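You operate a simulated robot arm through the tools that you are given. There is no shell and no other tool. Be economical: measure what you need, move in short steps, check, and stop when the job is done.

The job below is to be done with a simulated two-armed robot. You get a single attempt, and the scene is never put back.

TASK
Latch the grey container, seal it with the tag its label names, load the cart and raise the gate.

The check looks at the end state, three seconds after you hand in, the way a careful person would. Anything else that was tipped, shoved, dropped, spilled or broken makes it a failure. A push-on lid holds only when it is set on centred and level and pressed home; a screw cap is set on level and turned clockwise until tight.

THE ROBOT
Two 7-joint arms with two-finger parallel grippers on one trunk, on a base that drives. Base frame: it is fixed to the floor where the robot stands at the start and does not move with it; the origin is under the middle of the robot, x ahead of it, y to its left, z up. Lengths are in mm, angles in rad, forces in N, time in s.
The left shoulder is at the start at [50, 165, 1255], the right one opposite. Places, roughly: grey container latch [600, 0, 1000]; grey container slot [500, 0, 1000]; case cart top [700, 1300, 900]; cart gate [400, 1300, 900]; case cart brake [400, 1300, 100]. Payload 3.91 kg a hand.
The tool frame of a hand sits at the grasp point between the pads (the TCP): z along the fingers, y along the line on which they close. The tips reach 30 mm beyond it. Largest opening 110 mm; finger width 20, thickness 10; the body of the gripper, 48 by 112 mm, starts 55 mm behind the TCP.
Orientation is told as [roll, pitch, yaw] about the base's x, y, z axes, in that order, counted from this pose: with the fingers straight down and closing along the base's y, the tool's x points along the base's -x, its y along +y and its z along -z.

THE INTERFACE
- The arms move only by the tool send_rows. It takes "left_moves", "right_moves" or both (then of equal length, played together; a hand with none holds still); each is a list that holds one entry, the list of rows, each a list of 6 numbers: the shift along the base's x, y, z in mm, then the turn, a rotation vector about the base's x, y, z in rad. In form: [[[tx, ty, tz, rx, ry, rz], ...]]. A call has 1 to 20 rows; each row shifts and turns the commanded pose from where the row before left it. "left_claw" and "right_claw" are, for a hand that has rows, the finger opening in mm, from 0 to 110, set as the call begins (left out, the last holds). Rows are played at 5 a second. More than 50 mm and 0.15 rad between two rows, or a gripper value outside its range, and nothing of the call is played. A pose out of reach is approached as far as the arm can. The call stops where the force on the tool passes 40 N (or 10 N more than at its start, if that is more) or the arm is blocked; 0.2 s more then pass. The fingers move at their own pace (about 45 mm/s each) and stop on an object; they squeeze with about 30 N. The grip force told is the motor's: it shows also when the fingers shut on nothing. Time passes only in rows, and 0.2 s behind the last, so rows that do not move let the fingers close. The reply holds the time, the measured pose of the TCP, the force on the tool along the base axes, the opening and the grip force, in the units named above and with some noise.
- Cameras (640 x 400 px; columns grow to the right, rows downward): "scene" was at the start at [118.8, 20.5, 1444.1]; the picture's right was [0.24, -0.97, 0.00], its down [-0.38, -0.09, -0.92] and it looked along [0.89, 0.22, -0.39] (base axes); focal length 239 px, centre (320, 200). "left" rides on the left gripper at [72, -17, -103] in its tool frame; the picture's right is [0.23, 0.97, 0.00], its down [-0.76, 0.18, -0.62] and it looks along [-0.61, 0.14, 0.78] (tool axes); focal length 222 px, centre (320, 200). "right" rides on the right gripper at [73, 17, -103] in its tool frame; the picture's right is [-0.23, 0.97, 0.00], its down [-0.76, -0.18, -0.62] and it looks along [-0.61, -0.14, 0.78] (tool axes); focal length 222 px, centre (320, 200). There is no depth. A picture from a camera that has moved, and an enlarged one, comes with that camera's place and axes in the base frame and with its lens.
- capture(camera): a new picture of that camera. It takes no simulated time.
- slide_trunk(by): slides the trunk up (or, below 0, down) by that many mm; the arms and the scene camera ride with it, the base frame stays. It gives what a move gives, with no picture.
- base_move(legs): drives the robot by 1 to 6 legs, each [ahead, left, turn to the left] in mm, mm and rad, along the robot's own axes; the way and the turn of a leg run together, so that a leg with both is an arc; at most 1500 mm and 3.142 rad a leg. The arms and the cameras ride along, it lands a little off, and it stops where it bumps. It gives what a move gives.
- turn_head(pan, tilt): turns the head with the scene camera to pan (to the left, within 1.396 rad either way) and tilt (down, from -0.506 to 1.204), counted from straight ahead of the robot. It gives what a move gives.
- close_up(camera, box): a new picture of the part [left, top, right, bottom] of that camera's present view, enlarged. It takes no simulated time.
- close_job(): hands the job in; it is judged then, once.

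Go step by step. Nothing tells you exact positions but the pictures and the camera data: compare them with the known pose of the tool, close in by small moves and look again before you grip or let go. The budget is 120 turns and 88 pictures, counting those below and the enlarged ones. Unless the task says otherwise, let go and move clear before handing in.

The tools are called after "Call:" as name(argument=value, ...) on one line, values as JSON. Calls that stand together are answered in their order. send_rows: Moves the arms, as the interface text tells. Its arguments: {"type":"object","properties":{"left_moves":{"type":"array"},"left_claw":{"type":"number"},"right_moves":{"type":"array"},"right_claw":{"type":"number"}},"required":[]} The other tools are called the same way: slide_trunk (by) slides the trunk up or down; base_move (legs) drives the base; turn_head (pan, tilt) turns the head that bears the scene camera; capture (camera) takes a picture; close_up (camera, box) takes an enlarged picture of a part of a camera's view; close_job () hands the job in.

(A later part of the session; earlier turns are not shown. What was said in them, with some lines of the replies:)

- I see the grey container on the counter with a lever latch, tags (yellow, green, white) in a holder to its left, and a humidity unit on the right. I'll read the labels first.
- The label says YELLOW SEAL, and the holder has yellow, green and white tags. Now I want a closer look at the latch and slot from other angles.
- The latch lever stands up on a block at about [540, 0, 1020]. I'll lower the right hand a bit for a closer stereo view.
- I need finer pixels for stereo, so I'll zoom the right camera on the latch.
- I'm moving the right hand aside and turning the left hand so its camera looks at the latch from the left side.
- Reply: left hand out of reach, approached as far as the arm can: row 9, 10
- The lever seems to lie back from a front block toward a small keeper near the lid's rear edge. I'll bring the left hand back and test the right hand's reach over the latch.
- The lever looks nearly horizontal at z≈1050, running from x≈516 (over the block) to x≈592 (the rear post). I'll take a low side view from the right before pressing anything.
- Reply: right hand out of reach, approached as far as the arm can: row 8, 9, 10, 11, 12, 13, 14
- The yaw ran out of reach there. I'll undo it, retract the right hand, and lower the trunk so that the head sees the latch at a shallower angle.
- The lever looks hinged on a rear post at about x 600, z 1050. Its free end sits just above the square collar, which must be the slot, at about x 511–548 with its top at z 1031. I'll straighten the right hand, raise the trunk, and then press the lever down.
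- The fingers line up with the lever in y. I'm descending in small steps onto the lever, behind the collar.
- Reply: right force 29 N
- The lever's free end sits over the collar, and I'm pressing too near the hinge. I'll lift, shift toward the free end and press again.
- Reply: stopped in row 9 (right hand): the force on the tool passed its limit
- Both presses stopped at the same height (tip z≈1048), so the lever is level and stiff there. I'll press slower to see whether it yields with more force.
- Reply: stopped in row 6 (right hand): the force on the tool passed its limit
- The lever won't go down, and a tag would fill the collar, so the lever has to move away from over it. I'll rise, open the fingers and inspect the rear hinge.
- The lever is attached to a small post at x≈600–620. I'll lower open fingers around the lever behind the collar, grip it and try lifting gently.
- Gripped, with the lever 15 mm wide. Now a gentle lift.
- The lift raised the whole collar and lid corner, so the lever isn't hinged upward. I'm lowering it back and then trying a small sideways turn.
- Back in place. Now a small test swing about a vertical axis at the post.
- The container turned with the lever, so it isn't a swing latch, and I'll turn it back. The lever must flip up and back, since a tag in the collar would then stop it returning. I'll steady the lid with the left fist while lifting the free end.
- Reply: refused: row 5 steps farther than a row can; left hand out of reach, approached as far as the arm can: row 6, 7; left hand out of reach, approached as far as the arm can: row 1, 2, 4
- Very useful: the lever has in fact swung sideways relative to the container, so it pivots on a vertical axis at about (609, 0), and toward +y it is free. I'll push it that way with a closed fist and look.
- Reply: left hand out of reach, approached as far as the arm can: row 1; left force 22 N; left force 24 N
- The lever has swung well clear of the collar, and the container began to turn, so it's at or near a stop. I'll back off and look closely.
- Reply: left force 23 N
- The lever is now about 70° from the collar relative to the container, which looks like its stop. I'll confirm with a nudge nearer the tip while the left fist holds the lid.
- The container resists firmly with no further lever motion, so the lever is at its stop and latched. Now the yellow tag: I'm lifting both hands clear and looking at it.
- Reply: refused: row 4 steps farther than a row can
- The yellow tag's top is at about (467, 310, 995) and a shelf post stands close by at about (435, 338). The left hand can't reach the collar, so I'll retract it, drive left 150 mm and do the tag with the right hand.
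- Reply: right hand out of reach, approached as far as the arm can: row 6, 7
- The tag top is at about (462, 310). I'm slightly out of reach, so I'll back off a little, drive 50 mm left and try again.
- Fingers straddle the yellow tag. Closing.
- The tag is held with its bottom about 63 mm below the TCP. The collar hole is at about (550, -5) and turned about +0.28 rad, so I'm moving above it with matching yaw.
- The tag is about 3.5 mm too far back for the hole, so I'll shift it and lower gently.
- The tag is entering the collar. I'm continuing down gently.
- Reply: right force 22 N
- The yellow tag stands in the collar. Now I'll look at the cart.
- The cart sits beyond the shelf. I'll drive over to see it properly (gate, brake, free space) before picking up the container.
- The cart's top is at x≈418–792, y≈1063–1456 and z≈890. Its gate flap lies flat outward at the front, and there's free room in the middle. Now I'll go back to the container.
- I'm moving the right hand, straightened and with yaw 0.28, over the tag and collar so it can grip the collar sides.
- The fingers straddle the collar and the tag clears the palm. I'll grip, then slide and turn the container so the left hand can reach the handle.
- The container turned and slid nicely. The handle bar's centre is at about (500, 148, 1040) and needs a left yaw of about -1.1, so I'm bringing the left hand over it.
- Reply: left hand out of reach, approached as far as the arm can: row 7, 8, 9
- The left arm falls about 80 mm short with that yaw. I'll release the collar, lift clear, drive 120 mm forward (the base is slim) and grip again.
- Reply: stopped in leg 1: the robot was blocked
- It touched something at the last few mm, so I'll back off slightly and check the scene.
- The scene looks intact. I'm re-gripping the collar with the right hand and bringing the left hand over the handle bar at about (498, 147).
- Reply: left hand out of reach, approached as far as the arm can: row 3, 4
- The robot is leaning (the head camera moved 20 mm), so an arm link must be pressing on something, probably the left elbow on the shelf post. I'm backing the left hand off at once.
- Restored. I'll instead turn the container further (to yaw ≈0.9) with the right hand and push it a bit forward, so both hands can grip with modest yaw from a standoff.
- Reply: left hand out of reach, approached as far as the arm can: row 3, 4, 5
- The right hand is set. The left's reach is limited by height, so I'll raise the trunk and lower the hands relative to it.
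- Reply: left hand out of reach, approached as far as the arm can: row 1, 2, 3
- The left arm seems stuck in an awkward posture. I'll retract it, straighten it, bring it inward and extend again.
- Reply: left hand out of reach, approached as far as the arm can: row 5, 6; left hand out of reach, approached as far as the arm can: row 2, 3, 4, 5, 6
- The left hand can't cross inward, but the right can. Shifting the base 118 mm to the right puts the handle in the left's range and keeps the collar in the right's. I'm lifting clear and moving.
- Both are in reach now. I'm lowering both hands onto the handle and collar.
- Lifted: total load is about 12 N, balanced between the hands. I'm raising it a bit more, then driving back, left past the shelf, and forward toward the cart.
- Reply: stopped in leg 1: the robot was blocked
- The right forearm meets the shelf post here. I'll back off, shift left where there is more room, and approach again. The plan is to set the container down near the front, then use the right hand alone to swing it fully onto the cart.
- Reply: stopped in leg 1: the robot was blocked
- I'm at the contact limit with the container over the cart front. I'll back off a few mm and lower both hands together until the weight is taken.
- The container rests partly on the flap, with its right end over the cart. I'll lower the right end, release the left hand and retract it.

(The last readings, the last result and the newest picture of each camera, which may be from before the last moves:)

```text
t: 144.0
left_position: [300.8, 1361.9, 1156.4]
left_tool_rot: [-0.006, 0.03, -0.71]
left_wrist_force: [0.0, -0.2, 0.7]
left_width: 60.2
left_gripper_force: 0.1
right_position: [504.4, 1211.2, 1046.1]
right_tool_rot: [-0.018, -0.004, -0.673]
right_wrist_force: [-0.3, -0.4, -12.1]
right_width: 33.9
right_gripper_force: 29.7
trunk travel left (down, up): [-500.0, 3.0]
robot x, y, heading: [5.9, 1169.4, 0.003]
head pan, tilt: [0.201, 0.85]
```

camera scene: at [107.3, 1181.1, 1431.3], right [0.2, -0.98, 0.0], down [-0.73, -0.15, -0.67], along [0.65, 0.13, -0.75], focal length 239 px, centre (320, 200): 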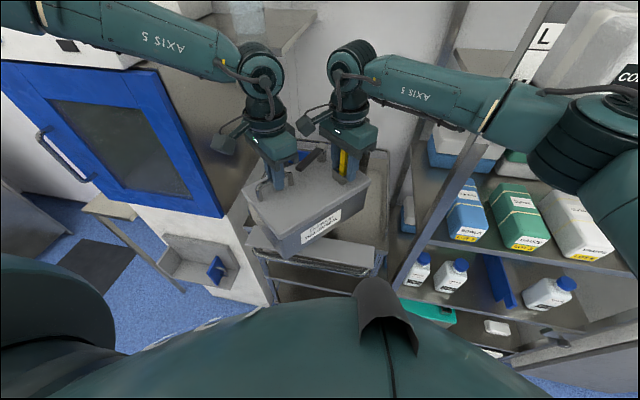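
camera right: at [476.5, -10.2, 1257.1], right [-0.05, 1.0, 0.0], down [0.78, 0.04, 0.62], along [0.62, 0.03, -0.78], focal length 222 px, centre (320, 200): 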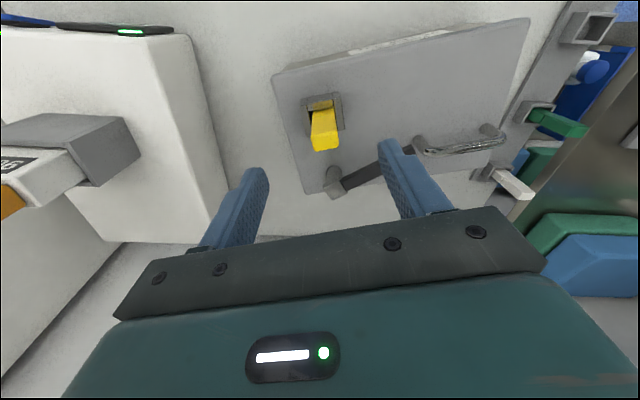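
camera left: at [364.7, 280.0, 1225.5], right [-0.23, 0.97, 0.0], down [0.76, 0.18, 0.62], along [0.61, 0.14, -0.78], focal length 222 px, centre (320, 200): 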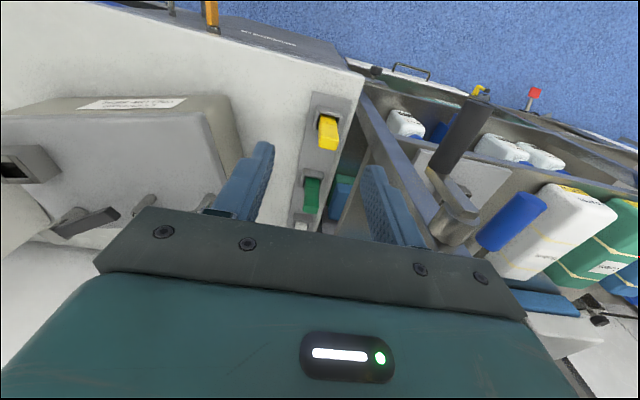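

Call:
send_rows(right_moves=[[[0, -1, 1, 0, 0, -0.06], [0, -1, 1, 0, 0, -0.06], [0, -1, 0, 0, 0, -0.06], [0, -1, 0, 0, 0, -0.06], [0, -1, 0, 0, 0, -0.06], [0, -1, 0, 0, 0, -0.06], [0, -1, 0, 0, 0, -0.06], [0, -1, 0, 0, 0, -0.06], [0, -1, 0, 0, 0, -0.06]]])

```text
t: 146.0
left_position: [298.4, 1363.6, 1156.1]
left_tool_rot: [-0.008, 0.023, -0.708]
left_wrist_force: [0.7, 0.5, -0.5]
left_width: 60.1
left_gripper_force: 0.1
right_position: [501.8, 1205.2, 1049.3]
right_tool_rot: [-0.016, -0.005, -1.212]
right_wrist_force: [-0.9, -0.4, -11.7]
right_width: 34.0
right_gripper_force: 30.1
trunk travel left (down, up): [-500.0, 3.0]
robot x, y, heading: [2.6, 1168.3, 0.001]
head pan, tilt: [0.201, 0.85]
```

Call:
send_rows(right_moves=[[[0, -1, 0, 0, 0, -0.055], [0, -1, 0, 0, 0, -0.055], [0, -1, 0, 0, 0, -0.055], [0, -1, 0, 0, 0, -0.055], [0, -1, 0, 0, 0, -0.055], [0, -1, 0, 0, 0, -0.055]]])

Call:
close_up(camera="scene", box=[200, 130, 400, 280])

```text
t: 147.4
left_position: [298.3, 1363.3, 1157.4]
left_tool_rot: [-0.006, 0.024, -0.708]
left_wrist_force: [-0.2, 0.1, 0.3]
left_width: 59.9
left_gripper_force: 0.0
right_position: [501.3, 1198.8, 1049.8]
right_tool_rot: [-0.015, -0.005, -1.541]
right_wrist_force: [-0.8, 0.6, -11.0]
right_width: 34.2
right_gripper_force: 30.1
trunk travel left (down, up): [-500.0, 3.0]
robot x, y, heading: [3.2, 1167.4, 0.0]
head pan, tilt: [0.201, 0.85]
```

```text
2.67 times, centred on (300, 205) of scene
camera zoom: at [105.3, 1184.6, 1430.7], right [0.2, -0.98, 0.0], down [-0.73, -0.15, -0.66], along [0.65, 0.13, -0.75], focal length 636 px, centre (373, 187)
```

zoom: 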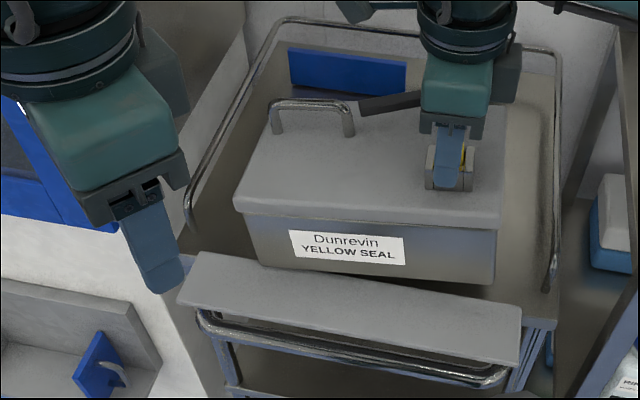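

The container is fully over the cart, behind the flap and square. The right hand carries it level, so I'll nudge it slightly inward and lower until it rests.

Call:
send_rows(right_moves=[[[4, 0, 0, 0, 0, 0], [4, 0, 0, 0, 0, 0], [3, 0, -1, 0, 0, 0], [0, 0, -2, 0, 0, 0], [0, 0, -2, 0, 0, 0], [0, 0, -2, 0, 0, 0], [0, 0, 0, 0, 0, 0]]])

```text
t: 149.0
left_position: [293.4, 1361.6, 1158.2]
left_tool_rot: [-0.004, 0.022, -0.707]
left_wrist_force: [-0.2, 0.1, 0.0]
left_width: 59.8
left_gripper_force: 0.1
right_position: [509.8, 1197.3, 1048.4]
right_tool_rot: [-0.005, 0.0, -1.544]
right_wrist_force: [1.5, -4.3, -1.4]
right_width: 34.0
right_gripper_force: 29.9
trunk travel left (down, up): [-500.0, 3.0]
robot x, y, heading: [7.3, 1168.4, -0.004]
head pan, tilt: [0.201, 0.85]
```

Call:
send_rows(right_moves=[[[0, 0, -1.5, 0, 0, 0], [0, 0, -1.5, 0, 0, 0], [0, 0, 0, 0, 0, 0]]])

Call:
send_rows(right_moves=[[[0, 0, 0, 0, 0, 0], [0, 0, 0, 0, 0, 0], [0, 0, 0, 0, 0, 0], [0, 0, 20, 0, 0, 0], [0, 0, 40, 0, 0, 0], [0, 0, 45, 0, 0, 0]]], right_claw=74)

```text
t: 149.8
left_position: [295.9, 1362.1, 1159.3]
left_tool_rot: [-0.004, 0.024, -0.707]
left_wrist_force: [0.1, -0.1, 0.0]
left_width: 60.0
left_gripper_force: 0.1
right_position: [508.7, 1196.2, 1041.8]
right_tool_rot: [-0.01, -0.002, -1.542]
right_wrist_force: [3.0, -1.3, -2.6]
right_width: 34.1
right_gripper_force: 30.1
trunk travel left (down, up): [-500.0, 3.0]
robot x, y, heading: [4.9, 1165.4, 0.002]
head pan, tilt: [0.201, 0.85]
```

```text
t: 151.2
left_position: [295.9, 1362.0, 1158.8]
left_tool_rot: [-0.005, 0.023, -0.708]
left_wrist_force: [-0.5, -0.2, 0.8]
left_width: 59.9
left_gripper_force: 0.0
right_position: [507.1, 1195.9, 1145.0]
right_tool_rot: [-0.013, -0.002, -1.542]
right_wrist_force: [0.2, -0.4, 1.1]
right_width: 74.1
right_gripper_force: 0.1
trunk travel left (down, up): [-500.0, 3.0]
robot x, y, heading: [3.9, 1168.1, 0.001]
head pan, tilt: [0.201, 0.85]
```

The container rests on the cart, released. Next is the gate, a flap about 385–440 in x and z≈905. I'll back the robot off, lower the trunk, and pitch the left hand nearly horizontal so a fingertip can get under the flap's outer left corner.

Call:
base_move(legs=[[-230, 0, 0]])

Call:
slide_trunk(by=-200)

Call:
send_rows(left_moves=[[[20, 5, 0, 0, 0, 0.142], [20, 5, 0, 0, 0, 0.142], [20, 5, 0, 0, 0, 0.142], [10, 5, 0, 0, 0, 0.142], [10, 5, 0, 0, 0, 0.14], [10, 5, 0, 0, -0.14, 0], [0, 5, 0, 0, -0.14, 0], [0, 5, 0, 0, -0.14, 0], [0, 5, 0, 0, -0.14, 0], [0, 5, 0, 0, -0.14, 0], [0, 5, 0, 0, -0.14, 0], [0, 0, 0, 0, -0.14, 0], [0, 0, 0, 0, -0.14, 0], [0, 0, 0, 0, -0.14, 0], [0, 0, 0, 0, -0.14, 0]]], left_claw=0)

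```text
t: 152.9
left_position: [68.1, 1361.5, 1156.2]
left_tool_rot: [-0.008, 0.029, -0.702]
left_wrist_force: [-0.5, -0.1, 0.4]
left_width: 59.9
left_gripper_force: 0.0
right_position: [279.8, 1197.7, 1142.5]
right_tool_rot: [-0.019, -0.002, -1.538]
right_wrist_force: [-0.3, 0.8, -0.9]
right_width: 74.0
right_gripper_force: 0.1
trunk travel left (down, up): [-500.0, 3.0]
robot x, y, heading: [-229.4, 1166.7, 0.008]
head pan, tilt: [0.201, 0.85]
```

```text
t: 155.1
left_position: [68.5, 1361.3, 955.8]
left_tool_rot: [-0.006, 0.03, -0.702]
left_wrist_force: [-0.3, 0.4, 0.4]
left_width: 59.9
left_gripper_force: 0.0
right_position: [281.8, 1198.5, 941.1]
right_tool_rot: [-0.017, -0.002, -1.536]
right_wrist_force: [-0.4, -0.8, 0.0]
right_width: 74.1
right_gripper_force: 0.1
trunk travel left (down, up): [-300.0, 203.0]
robot x, y, heading: [-232.5, 1168.2, 0.011]
head pan, tilt: [0.201, 0.85]
```

```text
t: 158.3
left_position: [231.4, 1435.5, 1050.3]
left_tool_rot: [-0.034, -1.354, 0.026]
left_wrist_force: [0.2, 0.8, -0.6]
left_width: 0.2
left_gripper_force: 30.0
left hand out of reach, approached as far as the arm can: row 10, 11, 12, 13, 14, 15
right_position: [282.4, 1199.7, 942.9]
right_tool_rot: [-0.018, 0.0, -1.539]
right_wrist_force: [0.4, -0.6, 0.3]
right_width: 74.0
right_gripper_force: 0.0
trunk travel left (down, up): [-300.0, 203.0]
robot x, y, heading: [-226.7, 1168.2, 0.006]
head pan, tilt: [0.201, 0.85]
```

The left hand is now pitched nearly horizontal. I'll lower it in front of the flap's left corner and look.

Call:
send_rows(left_moves=[[[10, -3, -35, 0, 0, 0], [10, -3, -35, 0, 0, 0], [10, -3, -35, 0, 0, 0], [10, -3, -35, 0, 0, 0], [10, -3, -24, 0, 0, 0], [20, 0, 0, 0, 0, 0]]])

Call:
turn_head(pan=0.35, tilt=0.45)

Call:
capture(camera="scene")

```text
t: 159.7
left_position: [270.4, 1437.3, 1054.1]
left_tool_rot: [-0.038, -1.361, 0.028]
left_wrist_force: [0.3, 0.2, 0.1]
left_width: 0.2
left_gripper_force: 30.2
left hand out of reach, approached as far as the arm can: row 1, 2, 3, 4, 5
right_position: [282.4, 1197.4, 942.3]
right_tool_rot: [-0.018, -0.002, -1.538]
right_wrist_force: [0.6, 0.0, 0.1]
right_width: 74.4
right_gripper_force: 0.0
trunk travel left (down, up): [-300.0, 203.0]
robot x, y, heading: [-226.6, 1165.0, 0.002]
head pan, tilt: [0.201, 0.85]
```

```text
t: 160.5
left_position: [269.8, 1437.1, 1055.9]
left_tool_rot: [-0.039, -1.364, 0.03]
left_wrist_force: [0.5, -0.1, 0.2]
left_width: 0.0
left_gripper_force: 29.7
right_position: [281.2, 1197.4, 942.6]
right_tool_rot: [-0.019, 0.0, -1.537]
right_wrist_force: [-0.1, 0.3, -0.3]
right_width: 74.2
right_gripper_force: 0.1
trunk travel left (down, up): [-300.0, 203.0]
robot x, y, heading: [-228.7, 1168.1, 0.01]
head pan, tilt: [0.351, 0.45]
```

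```text
2 pictures are left
camera scene: at [-112.2, 1196.9, 1264.7], right [0.35, -0.94, 0.0], down [-0.41, -0.15, -0.9], along [0.84, 0.31, -0.44], focal length 239 px, centre (320, 200)
```

scene: 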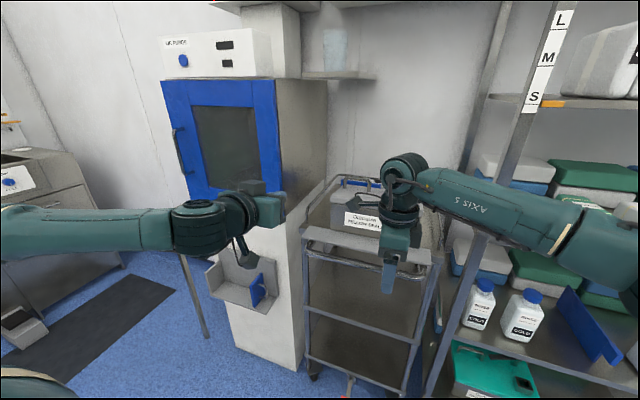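

Reach needs a lower trunk. I'll retract the right hand, lower the trunk 168 mm and line the left finger up in front of the flap's corner.

Call:
send_rows(right_moves=[[[-40, 0, 0, 0, 0, 0], [-40, 0, 0, 0, 0, 0], [-40, 0, 0, 0, 0, 0], [-30, 0, 0, 0, 0, 0]]], right_claw=30)

Call:
slide_trunk(by=-170)

Call:
send_rows(left_moves=[[[0, -6, 0, 0.018, 0, -0.015], [0, -6, 0, 0.018, 0, -0.015], [0, -4, 0, 0, 0, 0]]])

```text
t: 161.5
left_position: [269.5, 1437.9, 1055.7]
left_tool_rot: [-0.039, -1.364, 0.03]
left_wrist_force: [0.8, 0.1, -0.3]
left_width: 0.0
left_gripper_force: 30.0
right_position: [130.7, 1198.4, 943.4]
right_tool_rot: [-0.018, -0.002, -1.537]
right_wrist_force: [-0.1, 0.1, -0.4]
right_width: 30.1
right_gripper_force: 0.1
trunk travel left (down, up): [-300.0, 203.0]
robot x, y, heading: [-226.8, 1164.2, 0.008]
head pan, tilt: [0.351, 0.45]
```

```text
t: 163.5
left_position: [269.5, 1437.2, 885.1]
left_tool_rot: [-0.038, -1.364, 0.03]
left_wrist_force: [-0.6, 0.0, 0.9]
left_width: 0.0
left_gripper_force: 29.7
right_position: [131.5, 1197.7, 773.1]
right_tool_rot: [-0.018, -0.004, -1.538]
right_wrist_force: [-0.4, 0.1, 0.1]
right_width: 29.8
right_gripper_force: 0.0
trunk travel left (down, up): [-130.0, 373.0]
robot x, y, heading: [-227.0, 1167.0, 0.009]
head pan, tilt: [0.351, 0.45]
```

```text
t: 164.3
left_position: [269.4, 1421.5, 886.2]
left_tool_rot: [0.137, -1.361, -0.173]
left_wrist_force: [-0.5, -0.1, -1.1]
left_width: 0.0
left_gripper_force: 29.9
right_position: [132.2, 1198.0, 772.1]
right_tool_rot: [-0.016, -0.001, -1.537]
right_wrist_force: [-0.1, 0.1, 0.4]
right_width: 29.9
right_gripper_force: 0.1
trunk travel left (down, up): [-130.0, 373.0]
robot x, y, heading: [-229.2, 1166.1, 0.009]
head pan, tilt: [0.351, 0.45]
```

Call:
capture(camera="left")

```text
1 pictures are left
camera left: at [152.7, 1412.4, 835.8], right [-0.01, 0.98, -0.19], down [-0.45, 0.17, 0.88], along [0.89, 0.1, 0.44], focal length 222 px, centre (320, 200)
```

left: 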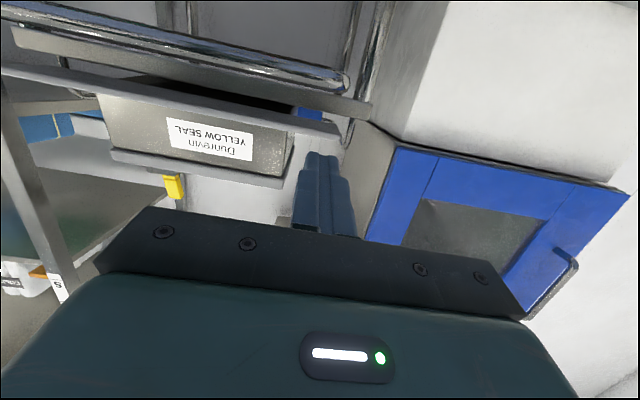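

From below, the fingertip sits at flap height, with a gap of about 30 mm between flap and push-bar. I'll go 20 mm lower, drive forward 95 mm, then ease the tip under the flap.

Call:
slide_trunk(by=-20)

Call:
base_move(legs=[[80, 0, 0]])

Call:
send_rows(left_moves=[[[4, 0, 0, 0, 0, 0], [4, 0, 0, 0, 0, 0], [4, 0, 0, 0, 0, 0], [4, 0, 0, 0, 0, 0], [0, 0, 0, 0, 0, 0]]])

```text
t: 164.9
left_position: [268.9, 1421.2, 865.3]
left_tool_rot: [0.136, -1.362, -0.17]
left_wrist_force: [1.3, 0.2, -0.2]
left_width: 0.0
left_gripper_force: 29.8
right_position: [131.8, 1197.5, 753.1]
right_tool_rot: [-0.017, -0.003, -1.537]
right_wrist_force: [0.3, 0.2, -0.3]
right_width: 30.0
right_gripper_force: 0.0
trunk travel left (down, up): [-110.0, 393.0]
robot x, y, heading: [-226.7, 1167.0, 0.004]
head pan, tilt: [0.351, 0.45]
```

```text
t: 166.0
left_position: [347.5, 1422.5, 864.9]
left_tool_rot: [0.133, -1.361, -0.17]
left_wrist_force: [1.2, 0.2, 0.6]
left_width: 0.0
left_gripper_force: 29.8
right_position: [209.9, 1199.2, 752.9]
right_tool_rot: [-0.017, 0.0, -1.536]
right_wrist_force: [-0.5, 0.9, -0.6]
right_width: 29.8
right_gripper_force: 0.1
trunk travel left (down, up): [-110.0, 393.0]
robot x, y, heading: [-146.5, 1166.7, 0.01]
head pan, tilt: [0.351, 0.45]
```

```text
t: 167.2
left_position: [363.5, 1422.0, 866.2]
left_tool_rot: [0.136, -1.36, -0.167]
left_wrist_force: [-0.1, 0.2, 0.6]
left_width: 0.0
left_gripper_force: 31.1
right_position: [210.8, 1199.3, 751.8]
right_tool_rot: [-0.017, -0.001, -1.535]
right_wrist_force: [-0.7, -0.5, 0.4]
right_width: 30.2
right_gripper_force: 0.2
trunk travel left (down, up): [-110.0, 393.0]
robot x, y, heading: [-147.1, 1165.5, 0.007]
head pan, tilt: [0.351, 0.45]
```

Call:
send_rows(left_moves=[[[4, 0, 0, 0, 0, 0], [4, 0, 0, 0, 0, 0], [4, 0, 0, 0, 0, 0], [0, 0, 0, 0, 0, 0]]])

Call:
send_rows(left_moves=[[[0, 0, 4, 0, 0, 0], [0, 0, 4, 0, 0, 0], [0, 0, 4, 0, 0, 0], [0, 0, 4, 0, 0, 0], [0, 0, 0, 0, 0, 0]]])

```text
t: 168.2
left_position: [375.2, 1422.9, 865.1]
left_tool_rot: [0.134, -1.359, -0.168]
left_wrist_force: [-1.0, 0.5, -0.3]
left_width: 0.0
left_gripper_force: 30.0
right_position: [210.7, 1198.5, 753.3]
right_tool_rot: [-0.018, -0.004, -1.536]
right_wrist_force: [0.8, -0.2, -0.6]
right_width: 30.0
right_gripper_force: 0.0
trunk travel left (down, up): [-110.0, 393.0]
robot x, y, heading: [-147.9, 1168.8, 0.004]
head pan, tilt: [0.351, 0.45]
```

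```text
t: 169.4
left_position: [376.5, 1423.9, 881.1]
left_tool_rot: [0.132, -1.361, -0.167]
left_wrist_force: [-0.2, 0.0, -1.7]
left_width: 0.1
left_gripper_force: 30.0
right_position: [210.3, 1198.1, 752.0]
right_tool_rot: [-0.019, -0.002, -1.535]
right_wrist_force: [0.4, 0.4, -0.4]
right_width: 30.0
right_gripper_force: 0.1
trunk travel left (down, up): [-110.0, 393.0]
robot x, y, heading: [-147.1, 1164.2, 0.006]
head pan, tilt: [0.351, 0.45]
```

Call:
send_rows(left_moves=[[[0, 0, 4, 0, 0, 0], [0, 0, 4, 0, 0, 0], [0, 0, 4, 0, 0, 0], [0, 0, 4, 0, 0, 0], [0, 0, 0, 0, 0, 0]]])

```text
t: 170.6
left_position: [375.7, 1422.9, 897.5]
left_tool_rot: [0.137, -1.361, -0.171]
left_wrist_force: [-0.7, 0.2, 0.5]
left_width: 0.0
left_gripper_force: 30.4
right_position: [209.5, 1198.0, 753.0]
right_tool_rot: [-0.017, -0.002, -1.536]
right_wrist_force: [-0.1, -0.1, 0.3]
right_width: 29.8
right_gripper_force: 0.0
trunk travel left (down, up): [-110.0, 393.0]
robot x, y, heading: [-146.7, 1163.3, 0.004]
head pan, tilt: [0.351, 0.45]
```

Call:
send_rows(left_moves=[[[0, 0, 3, 0, 0, 0], [0, 0, 3, 0, 0, 0], [0, 0, 3, 0, 0, 0], [0, 0, 3, 0, 0, 0], [0, 0, 0, 0, 0, 0]]])

```text
t: 171.8
left_position: [376.7, 1424.0, 909.8]
left_tool_rot: [0.136, -1.363, -0.168]
left_wrist_force: [0.5, 0.1, 0.0]
left_width: 0.0
left_gripper_force: 29.7
right_position: [211.0, 1199.8, 752.5]
right_tool_rot: [-0.019, -0.002, -1.535]
right_wrist_force: [0.2, 0.5, 0.1]
right_width: 30.0
right_gripper_force: 0.2
trunk travel left (down, up): [-110.0, 393.0]
robot x, y, heading: [-147.9, 1166.5, 0.012]
head pan, tilt: [0.351, 0.45]
```

No clear force yet, so I'm spending the last picture on the flap and finger.

Call:
close_up(camera="scene", box=[230, 110, 490, 270])

```text
2.46 times, centred on (360, 190) of scene
camera zoom: at [-33.7, 1197.5, 1074.7], right [0.35, -0.94, 0.0], down [-0.41, -0.15, -0.9], along [0.84, 0.32, -0.44], focal length 587 px, centre (222, 225)
```

zoom: 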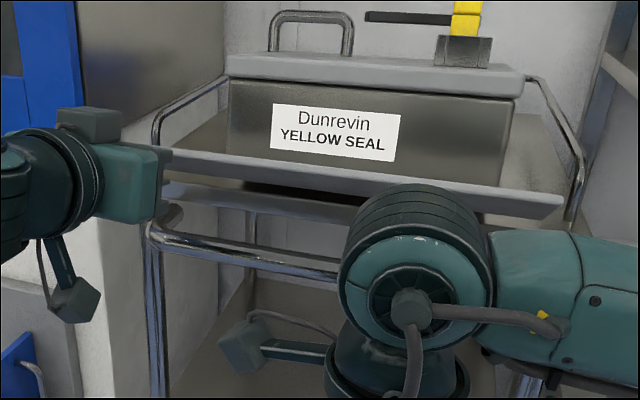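

The finger was just left of the flap's end, about 12 mm beyond it. The flap's underside is at about z 887. I'll back off, shift 30 mm right, go lower and slide under.

Call:
send_rows(left_moves=[[[-15, 0, 0, 0, 0, 0], [-20, 0, 0, 0, 0, 0], [0, 0, -20, 0, 0, 0], [0, -15, -18, 0, 0, 0], [0, -15, 0, 0, 0, 0], [0, 0, 0, 0, 0, 0]]])

Call:
send_rows(left_moves=[[[8, 0, 0, 0, 0, 0], [8, 0, 0, 0, 0, 0], [6, 0, 0, 0, 0, 0], [5, 0, 0, 0, 0, 0], [5, 0, 0, 0, 0, 0], [4, 0, 0, 0, 0, 0], [0, 0, 0, 0, 0, 0]]])

```text
t: 173.2
left_position: [340.1, 1391.3, 871.7]
left_tool_rot: [0.135, -1.362, -0.167]
left_wrist_force: [-0.6, 0.6, 0.3]
left_width: 0.0
left_gripper_force: 29.7
right_position: [211.5, 1198.8, 752.7]
right_tool_rot: [-0.017, -0.002, -1.535]
right_wrist_force: [-0.6, 0.5, 1.0]
right_width: 30.1
right_gripper_force: 0.0
trunk travel left (down, up): [-110.0, 393.0]
robot x, y, heading: [-150.4, 1167.2, 0.005]
head pan, tilt: [0.351, 0.45]
```

```text
t: 174.8
left_position: [377.0, 1393.6, 871.3]
left_tool_rot: [0.134, -1.36, -0.168]
left_wrist_force: [-0.9, -0.1, 0.3]
left_width: 0.2
left_gripper_force: 29.7
right_position: [209.9, 1197.9, 752.5]
right_tool_rot: [-0.018, -0.002, -1.535]
right_wrist_force: [-0.4, 0.0, -0.1]
right_width: 30.0
right_gripper_force: 0.1
trunk travel left (down, up): [-110.0, 393.0]
robot x, y, heading: [-150.6, 1170.9, 0.007]
head pan, tilt: [0.351, 0.45]
```

No contact yet, with the tip at x≈406. I'm raising slowly to feel the flap.

Call:
send_rows(left_moves=[[[0, 0, 3, 0, 0, 0], [0, 0, 3, 0, 0, 0], [0, 0, 3, 0, 0, 0], [0, 0, 3, 0, 0, 0], [0, 0, 3, 0, 0, 0], [0, 0, 3, 0, 0, 0], [0, 0, 0, 0, 0, 0]]])

```text
t: 176.4
left_position: [377.5, 1392.9, 889.0]
left_tool_rot: [0.136, -1.36, -0.169]
left_wrist_force: [-0.6, -0.6, -0.1]
left_width: 0.0
left_gripper_force: 30.3
right_position: [210.5, 1197.8, 750.6]
right_tool_rot: [-0.016, -0.002, -1.536]
right_wrist_force: [0.3, 0.3, 0.0]
right_width: 30.0
right_gripper_force: 0.2
trunk travel left (down, up): [-110.0, 393.0]
robot x, y, heading: [-150.7, 1170.1, 0.008]
head pan, tilt: [0.351, 0.45]
```

Call:
send_rows(left_moves=[[[0, 0, 3, 0, 0, 0], [0, 0, 3, 0, 0, 0], [0, 0, 3, 0, 0, 0], [0, 0, 3, 0, 0, 0], [0, 0, 3, 0, 0, 0], [0, 0, 0, 0, 0, 0]]])

```text
t: 177.8
left_position: [376.3, 1393.2, 905.1]
left_tool_rot: [0.135, -1.36, -0.17]
left_wrist_force: [-0.4, -0.1, -0.3]
left_width: 0.0
left_gripper_force: 30.1
right_position: [209.9, 1197.9, 752.2]
right_tool_rot: [-0.018, -0.002, -1.538]
right_wrist_force: [-0.1, -0.3, 0.0]
right_width: 29.9
right_gripper_force: 0.1
trunk travel left (down, up): [-110.0, 393.0]
robot x, y, heading: [-152.0, 1163.0, 0.003]
head pan, tilt: [0.351, 0.45]
```

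No contact yet, so the flap's edge must be further in. I'll probe gently forward at flap height.

Call:
send_rows(left_moves=[[[0, 0, -7, 0, 0, 0], [0, 0, -7, 0, 0, 0], [3, 0, 0, 0, 0, 0], [3, 0, 0, 0, 0, 0], [3, 0, 0, 0, 0, 0], [3, 0, 0, 0, 0, 0], [0, 0, 0, 0, 0, 0]]])

```text
t: 179.4
left_position: [388.8, 1391.9, 890.6]
left_tool_rot: [0.136, -1.361, -0.171]
left_wrist_force: [0.8, -0.1, -0.7]
left_width: 0.0
left_gripper_force: 30.2
right_position: [210.9, 1198.3, 751.7]
right_tool_rot: [-0.018, -0.003, -1.537]
right_wrist_force: [0.2, -0.1, 0.1]
right_width: 30.3
right_gripper_force: 0.1
trunk travel left (down, up): [-110.0, 393.0]
robot x, y, heading: [-150.8, 1164.8, 0.007]
head pan, tilt: [0.351, 0.45]
```

Call:
send_rows(left_moves=[[[3, 0, 0, 0, 0, 0], [3, 0, 0, 0, 0, 0], [3, 0, 0, 0, 0, 0], [3, 0, 0, 0, 0, 0], [0, 0, 0, 0, 0, 0]]])

```text
t: 180.6
left_position: [400.2, 1393.0, 889.3]
left_tool_rot: [0.136, -1.361, -0.17]
left_wrist_force: [-0.2, -0.8, 0.1]
left_width: 0.0
left_gripper_force: 29.8
right_position: [210.5, 1199.1, 752.3]
right_tool_rot: [-0.017, 0.0, -1.537]
right_wrist_force: [0.8, 0.5, -0.1]
right_width: 29.9
right_gripper_force: 0.0
trunk travel left (down, up): [-110.0, 393.0]
robot x, y, heading: [-149.6, 1165.7, 0.009]
head pan, tilt: [0.351, 0.45]
```

Nothing at z 873–893, so the flap sits lower (about z 865–874). I'm backing out, going down to pass just under it, and sliding forward again.

Call:
send_rows(left_moves=[[[-22, 0, 4, 0, 0, 0], [-22, 0, 0, 0, 0, 0], [-22, 0, 0, 0, 0, 0], [0, 0, -18, 0, 0, 0], [0, 0, -19, 0, 0, 0], [8, 0, 0, 0, 0, 0], [8, 0, 0, 0, 0, 0], [6, 0, 0, 0, 0, 0], [6, 0, 0, 0, 0, 0], [6, 0, 0, 0, 0, 0], [6, 0, 0, 0, 0, 0], [5, 0, 0, 0, 0, 0], [0, 0, 0, 0, 0, 0]]])

```text
t: 183.4
left_position: [380.1, 1394.2, 875.0]
left_tool_rot: [0.137, -1.362, -0.168]
left_wrist_force: [-0.2, -0.3, -0.3]
left_width: 0.0
left_gripper_force: 29.8
left hand out of reach, approached as far as the arm can: row 5
right_position: [210.3, 1198.3, 751.3]
right_tool_rot: [-0.017, -0.001, -1.535]
right_wrist_force: [0.0, -0.3, 0.0]
right_width: 30.0
right_gripper_force: 0.1
trunk travel left (down, up): [-110.0, 393.0]
robot x, y, heading: [-149.9, 1167.6, 0.01]
head pan, tilt: [0.351, 0.45]
```

Call:
send_rows(left_moves=[[[-20, 0, 0, 0, 0, 0], [-20, 0, 0, 0, 0, 0]]])

Call:
slide_trunk(by=-18)

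Call:
send_rows(left_moves=[[[7, 0, 0, 0, 0, 0], [7, 0, 0, 0, 0, 0], [7, 0, 0, 0, 0, 0], [6, 0, 0, 0, 0, 0], [6, 0, 0, 0, 0, 0], [5, 0, 0, 0, 0, 0], [5, 0, 0, 0, 0, 0], [5, 0, 0, 0, 0, 0], [0, 0, 0, 0, 0, 0]]])

```text
t: 184.0
left_position: [339.9, 1393.4, 874.3]
left_tool_rot: [0.135, -1.36, -0.17]
left_wrist_force: [0.5, 0.6, -0.4]
left_width: 0.0
left_gripper_force: 30.2
right_position: [209.9, 1197.8, 751.9]
right_tool_rot: [-0.017, -0.002, -1.536]
right_wrist_force: [0.4, -0.6, 0.1]
right_width: 30.1
right_gripper_force: 0.0
trunk travel left (down, up): [-110.0, 393.0]
robot x, y, heading: [-148.5, 1165.2, 0.005]
head pan, tilt: [0.351, 0.45]
```

```text
t: 184.6
left_position: [339.2, 1393.9, 856.9]
left_tool_rot: [0.135, -1.362, -0.17]
left_wrist_force: [0.0, 1.7, 0.0]
left_width: 0.0
left_gripper_force: 29.9
right_position: [210.9, 1199.3, 734.0]
right_tool_rot: [-0.019, -0.001, -1.537]
right_wrist_force: [0.8, 0.2, 0.9]
right_width: 30.1
right_gripper_force: 0.0
trunk travel left (down, up): [-92.0, 411.0]
robot x, y, heading: [-150.7, 1166.5, 0.012]
head pan, tilt: [0.351, 0.45]
```

```text
t: 186.6
left_position: [388.0, 1395.5, 857.6]
left_tool_rot: [0.133, -1.362, -0.168]
left_wrist_force: [-0.4, 0.5, -0.3]
left_width: 0.0
left_gripper_force: 29.6
right_position: [211.1, 1198.1, 734.3]
right_tool_rot: [-0.018, 0.0, -1.535]
right_wrist_force: [0.5, -0.2, -0.1]
right_width: 30.0
right_gripper_force: 0.0
trunk travel left (down, up): [-92.0, 411.0]
robot x, y, heading: [-146.5, 1165.9, 0.003]
head pan, tilt: [0.351, 0.45]
```

Call:
send_rows(left_moves=[[[4, 0, 0, 0, 0, 0], [4, 0, 0, 0, 0, 0], [4, 0, 0, 0, 0, 0], [0, 0, 3, 0, 0, 0], [0, 0, 3, 0, 0, 0], [0, 0, 3, 0, 0, 0], [0, 0, 3, 0, 0, 0], [0, 0, 3, 0, 0, 0], [0, 0, 0, 0, 0, 0]]])

```text
t: 188.6
left_position: [400.5, 1393.9, 873.7]
left_tool_rot: [0.135, -1.36, -0.166]
left_wrist_force: [-0.4, -0.3, 0.9]
left_width: 0.1
left_gripper_force: 29.5
right_position: [210.1, 1198.5, 733.6]
right_tool_rot: [-0.017, -0.001, -1.536]
right_wrist_force: [-1.2, -0.4, -0.2]
right_width: 30.2
right_gripper_force: 0.0
trunk travel left (down, up): [-92.0, 411.0]
robot x, y, heading: [-150.1, 1167.1, 0.003]
head pan, tilt: [0.351, 0.45]
```

Call:
send_rows(left_moves=[[[0, 0, 4, 0, 0, 0], [0, 0, 4, 0, 0, 0], [0, 0, 4, 0, 0, 0], [0, 0, 4, 0, 0, 0], [0, 0, 4, 0, 0, 0], [0, 0, 4, 0, 0, 0], [0, 0, 4, 0, 0, 0], [0, 0, 0, 0, 0, 0]]])

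```text
t: 190.4
left_position: [398.7, 1392.7, 901.9]
left_tool_rot: [0.137, -1.36, -0.169]
left_wrist_force: [-0.2, -0.7, -0.4]
left_width: 0.0
left_gripper_force: 30.6
right_position: [210.3, 1198.7, 734.0]
right_tool_rot: [-0.018, -0.004, -1.536]
right_wrist_force: [-0.4, -0.6, 0.4]
right_width: 30.1
right_gripper_force: 0.1
trunk travel left (down, up): [-92.0, 411.0]
robot x, y, heading: [-149.5, 1162.7, 0.008]
head pan, tilt: [0.351, 0.45]
```

Call:
send_rows(left_moves=[[[2, 0, 4, 0, 0, 0], [2, 0, 4, 0, 0, 0], [3, 0, 4, 0, 0, 0], [3, 0, 4, 0, 0, 0], [3, 0, 4, 0, 0, 0], [3, 0, 2, 0, 0, 0], [0, 0, 0, 0, 0, 0]]])

```text
t: 192.0
left_position: [416.0, 1394.4, 922.8]
left_tool_rot: [0.137, -1.361, -0.17]
left_wrist_force: [0.6, -0.1, -0.6]
left_width: 0.0
left_gripper_force: 29.4
right_position: [210.4, 1198.6, 733.9]
right_tool_rot: [-0.019, -0.001, -1.535]
right_wrist_force: [-0.3, 0.3, 0.6]
right_width: 30.2
right_gripper_force: 0.1
trunk travel left (down, up): [-92.0, 411.0]
robot x, y, heading: [-150.2, 1164.0, 0.007]
head pan, tilt: [0.351, 0.45]
```

Call:
send_rows(left_moves=[[[2, 0, 0, 0, 0, 0], [2, 0, 0, 0, 0, 0], [2, 0, 0, 0, 0, 0], [2, 0, 0, 0, 0, 0], [0, 0, 0, 0, 0, 0]]])

```text
t: 193.2
left_position: [424.2, 1393.4, 921.4]
left_tool_rot: [0.134, -1.36, -0.171]
left_wrist_force: [0.3, 1.0, -0.8]
left_width: 0.2
left_gripper_force: 30.1
right_position: [210.3, 1198.1, 734.6]
right_tool_rot: [-0.017, -0.001, -1.535]
right_wrist_force: [0.1, -0.9, -0.5]
right_width: 30.0
right_gripper_force: 0.0
trunk travel left (down, up): [-92.0, 411.0]
robot x, y, heading: [-149.6, 1164.9, 0.006]
head pan, tilt: [0.351, 0.45]
```

Call:
send_rows(left_moves=[[[2, 0, 0, 0, 0, 0], [2, 0, 0, 0, 0, 0], [2, 0, 0, 0, 0, 0], [2, 0, 0, 0, 0, 0], [0, 0, 0, 0, 0, 0]]])

```text
t: 194.4
left_position: [431.0, 1392.8, 922.6]
left_tool_rot: [0.135, -1.359, -0.167]
left_wrist_force: [-5.3, -0.5, -0.5]
left_width: 0.0
left_gripper_force: 30.2
right_position: [210.7, 1198.9, 734.6]
right_tool_rot: [-0.017, -0.001, -1.536]
right_wrist_force: [-0.5, 0.2, 0.0]
right_width: 30.1
right_gripper_force: 0.1
trunk travel left (down, up): [-92.0, 411.0]
robot x, y, heading: [-145.7, 1168.2, 0.005]
head pan, tilt: [0.351, 0.45]
```

I'm touching something firm at x≈460, which fits the gate standing upright. I'll press a touch more, then retract and check for a flap where it used to lie by probing down at x≈425.

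Call:
send_rows(left_moves=[[[1, 0, 0, 0, 0, 0], [1, 0, 0, 0, 0, 0], [0, 0, 0, 0, 0, 0]]])

Call:
send_rows(left_moves=[[[-10, 0, 0, 0, 0, 0], [-13, 0, 0, 0, 0, 0], [-13, 0, 0, 0, 0, 0], [0, 0, -10, 0, 0, 0], [0, 0, -10, 0, 0, 0], [0, 0, -8, 0, 0, 0], [0, 0, -5, 0, 0, 0], [0, 0, -5, 0, 0, 0], [0, 0, -4, 0, 0, 0], [0, 0, -4, 0, 0, 0], [0, 0, -4, 0, 0, 0], [0, 0, 0, 0, 0, 0]]])

```text
t: 195.2
left_position: [431.4, 1394.3, 922.8]
left_tool_rot: [0.131, -1.359, -0.166]
left_wrist_force: [-26.3, 2.3, -6.5]
left_width: 0.1
left_gripper_force: 29.9
right_position: [209.1, 1198.8, 735.2]
right_tool_rot: [-0.015, -0.002, -1.536]
right_wrist_force: [0.2, 0.3, 0.9]
right_width: 29.9
right_gripper_force: 0.0
trunk travel left (down, up): [-92.0, 411.0]
robot x, y, heading: [-149.1, 1165.8, 0.009]
head pan, tilt: [0.351, 0.45]
```

```text
t: 197.8
left_position: [397.7, 1395.6, 872.0]
left_tool_rot: [0.134, -1.36, -0.168]
left_wrist_force: [-0.3, 1.1, -0.3]
left_width: 0.0
left_gripper_force: 29.7
right_position: [209.8, 1197.6, 733.3]
right_tool_rot: [-0.016, -0.002, -1.536]
right_wrist_force: [0.0, -0.5, -0.1]
right_width: 29.9
right_gripper_force: 0.1
trunk travel left (down, up): [-92.0, 411.0]
robot x, y, heading: [-152.0, 1164.9, 0.008]
head pan, tilt: [0.351, 0.45]
```

A stiff 26 N stop at the upright position, and nothing left where the flap used to lie: the gate is up and staying up. I'm retracting clear.

Call:
send_rows(left_moves=[[[-25, 0, 0, 0, 0, 0], [-30, 0, 0, 0, 0, 0]]])

Call:
base_move(legs=[[-200, 0, 0]])

```text
t: 198.4
left_position: [342.7, 1395.3, 872.6]
left_tool_rot: [0.137, -1.363, -0.172]
left_wrist_force: [0.1, -0.2, -0.8]
left_width: 0.0
left_gripper_force: 29.6
right_position: [209.8, 1198.2, 733.9]
right_tool_rot: [-0.017, -0.002, -1.536]
right_wrist_force: [0.1, -0.1, -0.3]
right_width: 30.3
right_gripper_force: 0.0
trunk travel left (down, up): [-92.0, 411.0]
robot x, y, heading: [-149.6, 1165.1, 0.004]
head pan, tilt: [0.351, 0.45]
```

```text
t: 200.0
left_position: [145.9, 1394.3, 872.0]
left_tool_rot: [0.137, -1.359, -0.166]
left_wrist_force: [-0.1, -0.1, -0.5]
left_width: 0.0
left_gripper_force: 30.1
right_position: [12.5, 1198.3, 733.9]
right_tool_rot: [-0.017, -0.003, -1.532]
right_wrist_force: [0.1, 0.2, 0.1]
right_width: 29.8
right_gripper_force: 0.1
trunk travel left (down, up): [-92.0, 411.0]
robot x, y, heading: [-349.2, 1164.4, 0.008]
head pan, tilt: [0.351, 0.45]
```

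The container is latched, sealed with the yellow tag and standing on the cart. The gate is raised by feel and both hands are clear, so I'm handing in.

Call:
close_job()

```text
The job is handed in.
```

I handed the job in with the grey container latched, sealed with the yellow tag its label names, and standing on the cart with the gate up; I could not check the gate by eye.

- **Gate:** I had no pictures left for the final check. Pressing the gate met a firm stop at about 26 N. Probing where the flap used to lie found nothing there.
- **Latch:** The lever is swung to its stop, about 70° from where it began, and that stop is my only sign that it is latched.
- **Container:** The last picture showed it level on the cart with the tag in place. It may have dropped up to about 20 mm when I released it.
- **Bumps:** The robot was blocked once at the counter and twice at the cart, and an arm link briefly pressed on something near the shelf, probably its post. I saw nothing tipped or spilled. The cart may have been pushed back by up to about 25 mm.
- **Cart brake:** I did not touch it. The cart did not move when I pressed on the gate.
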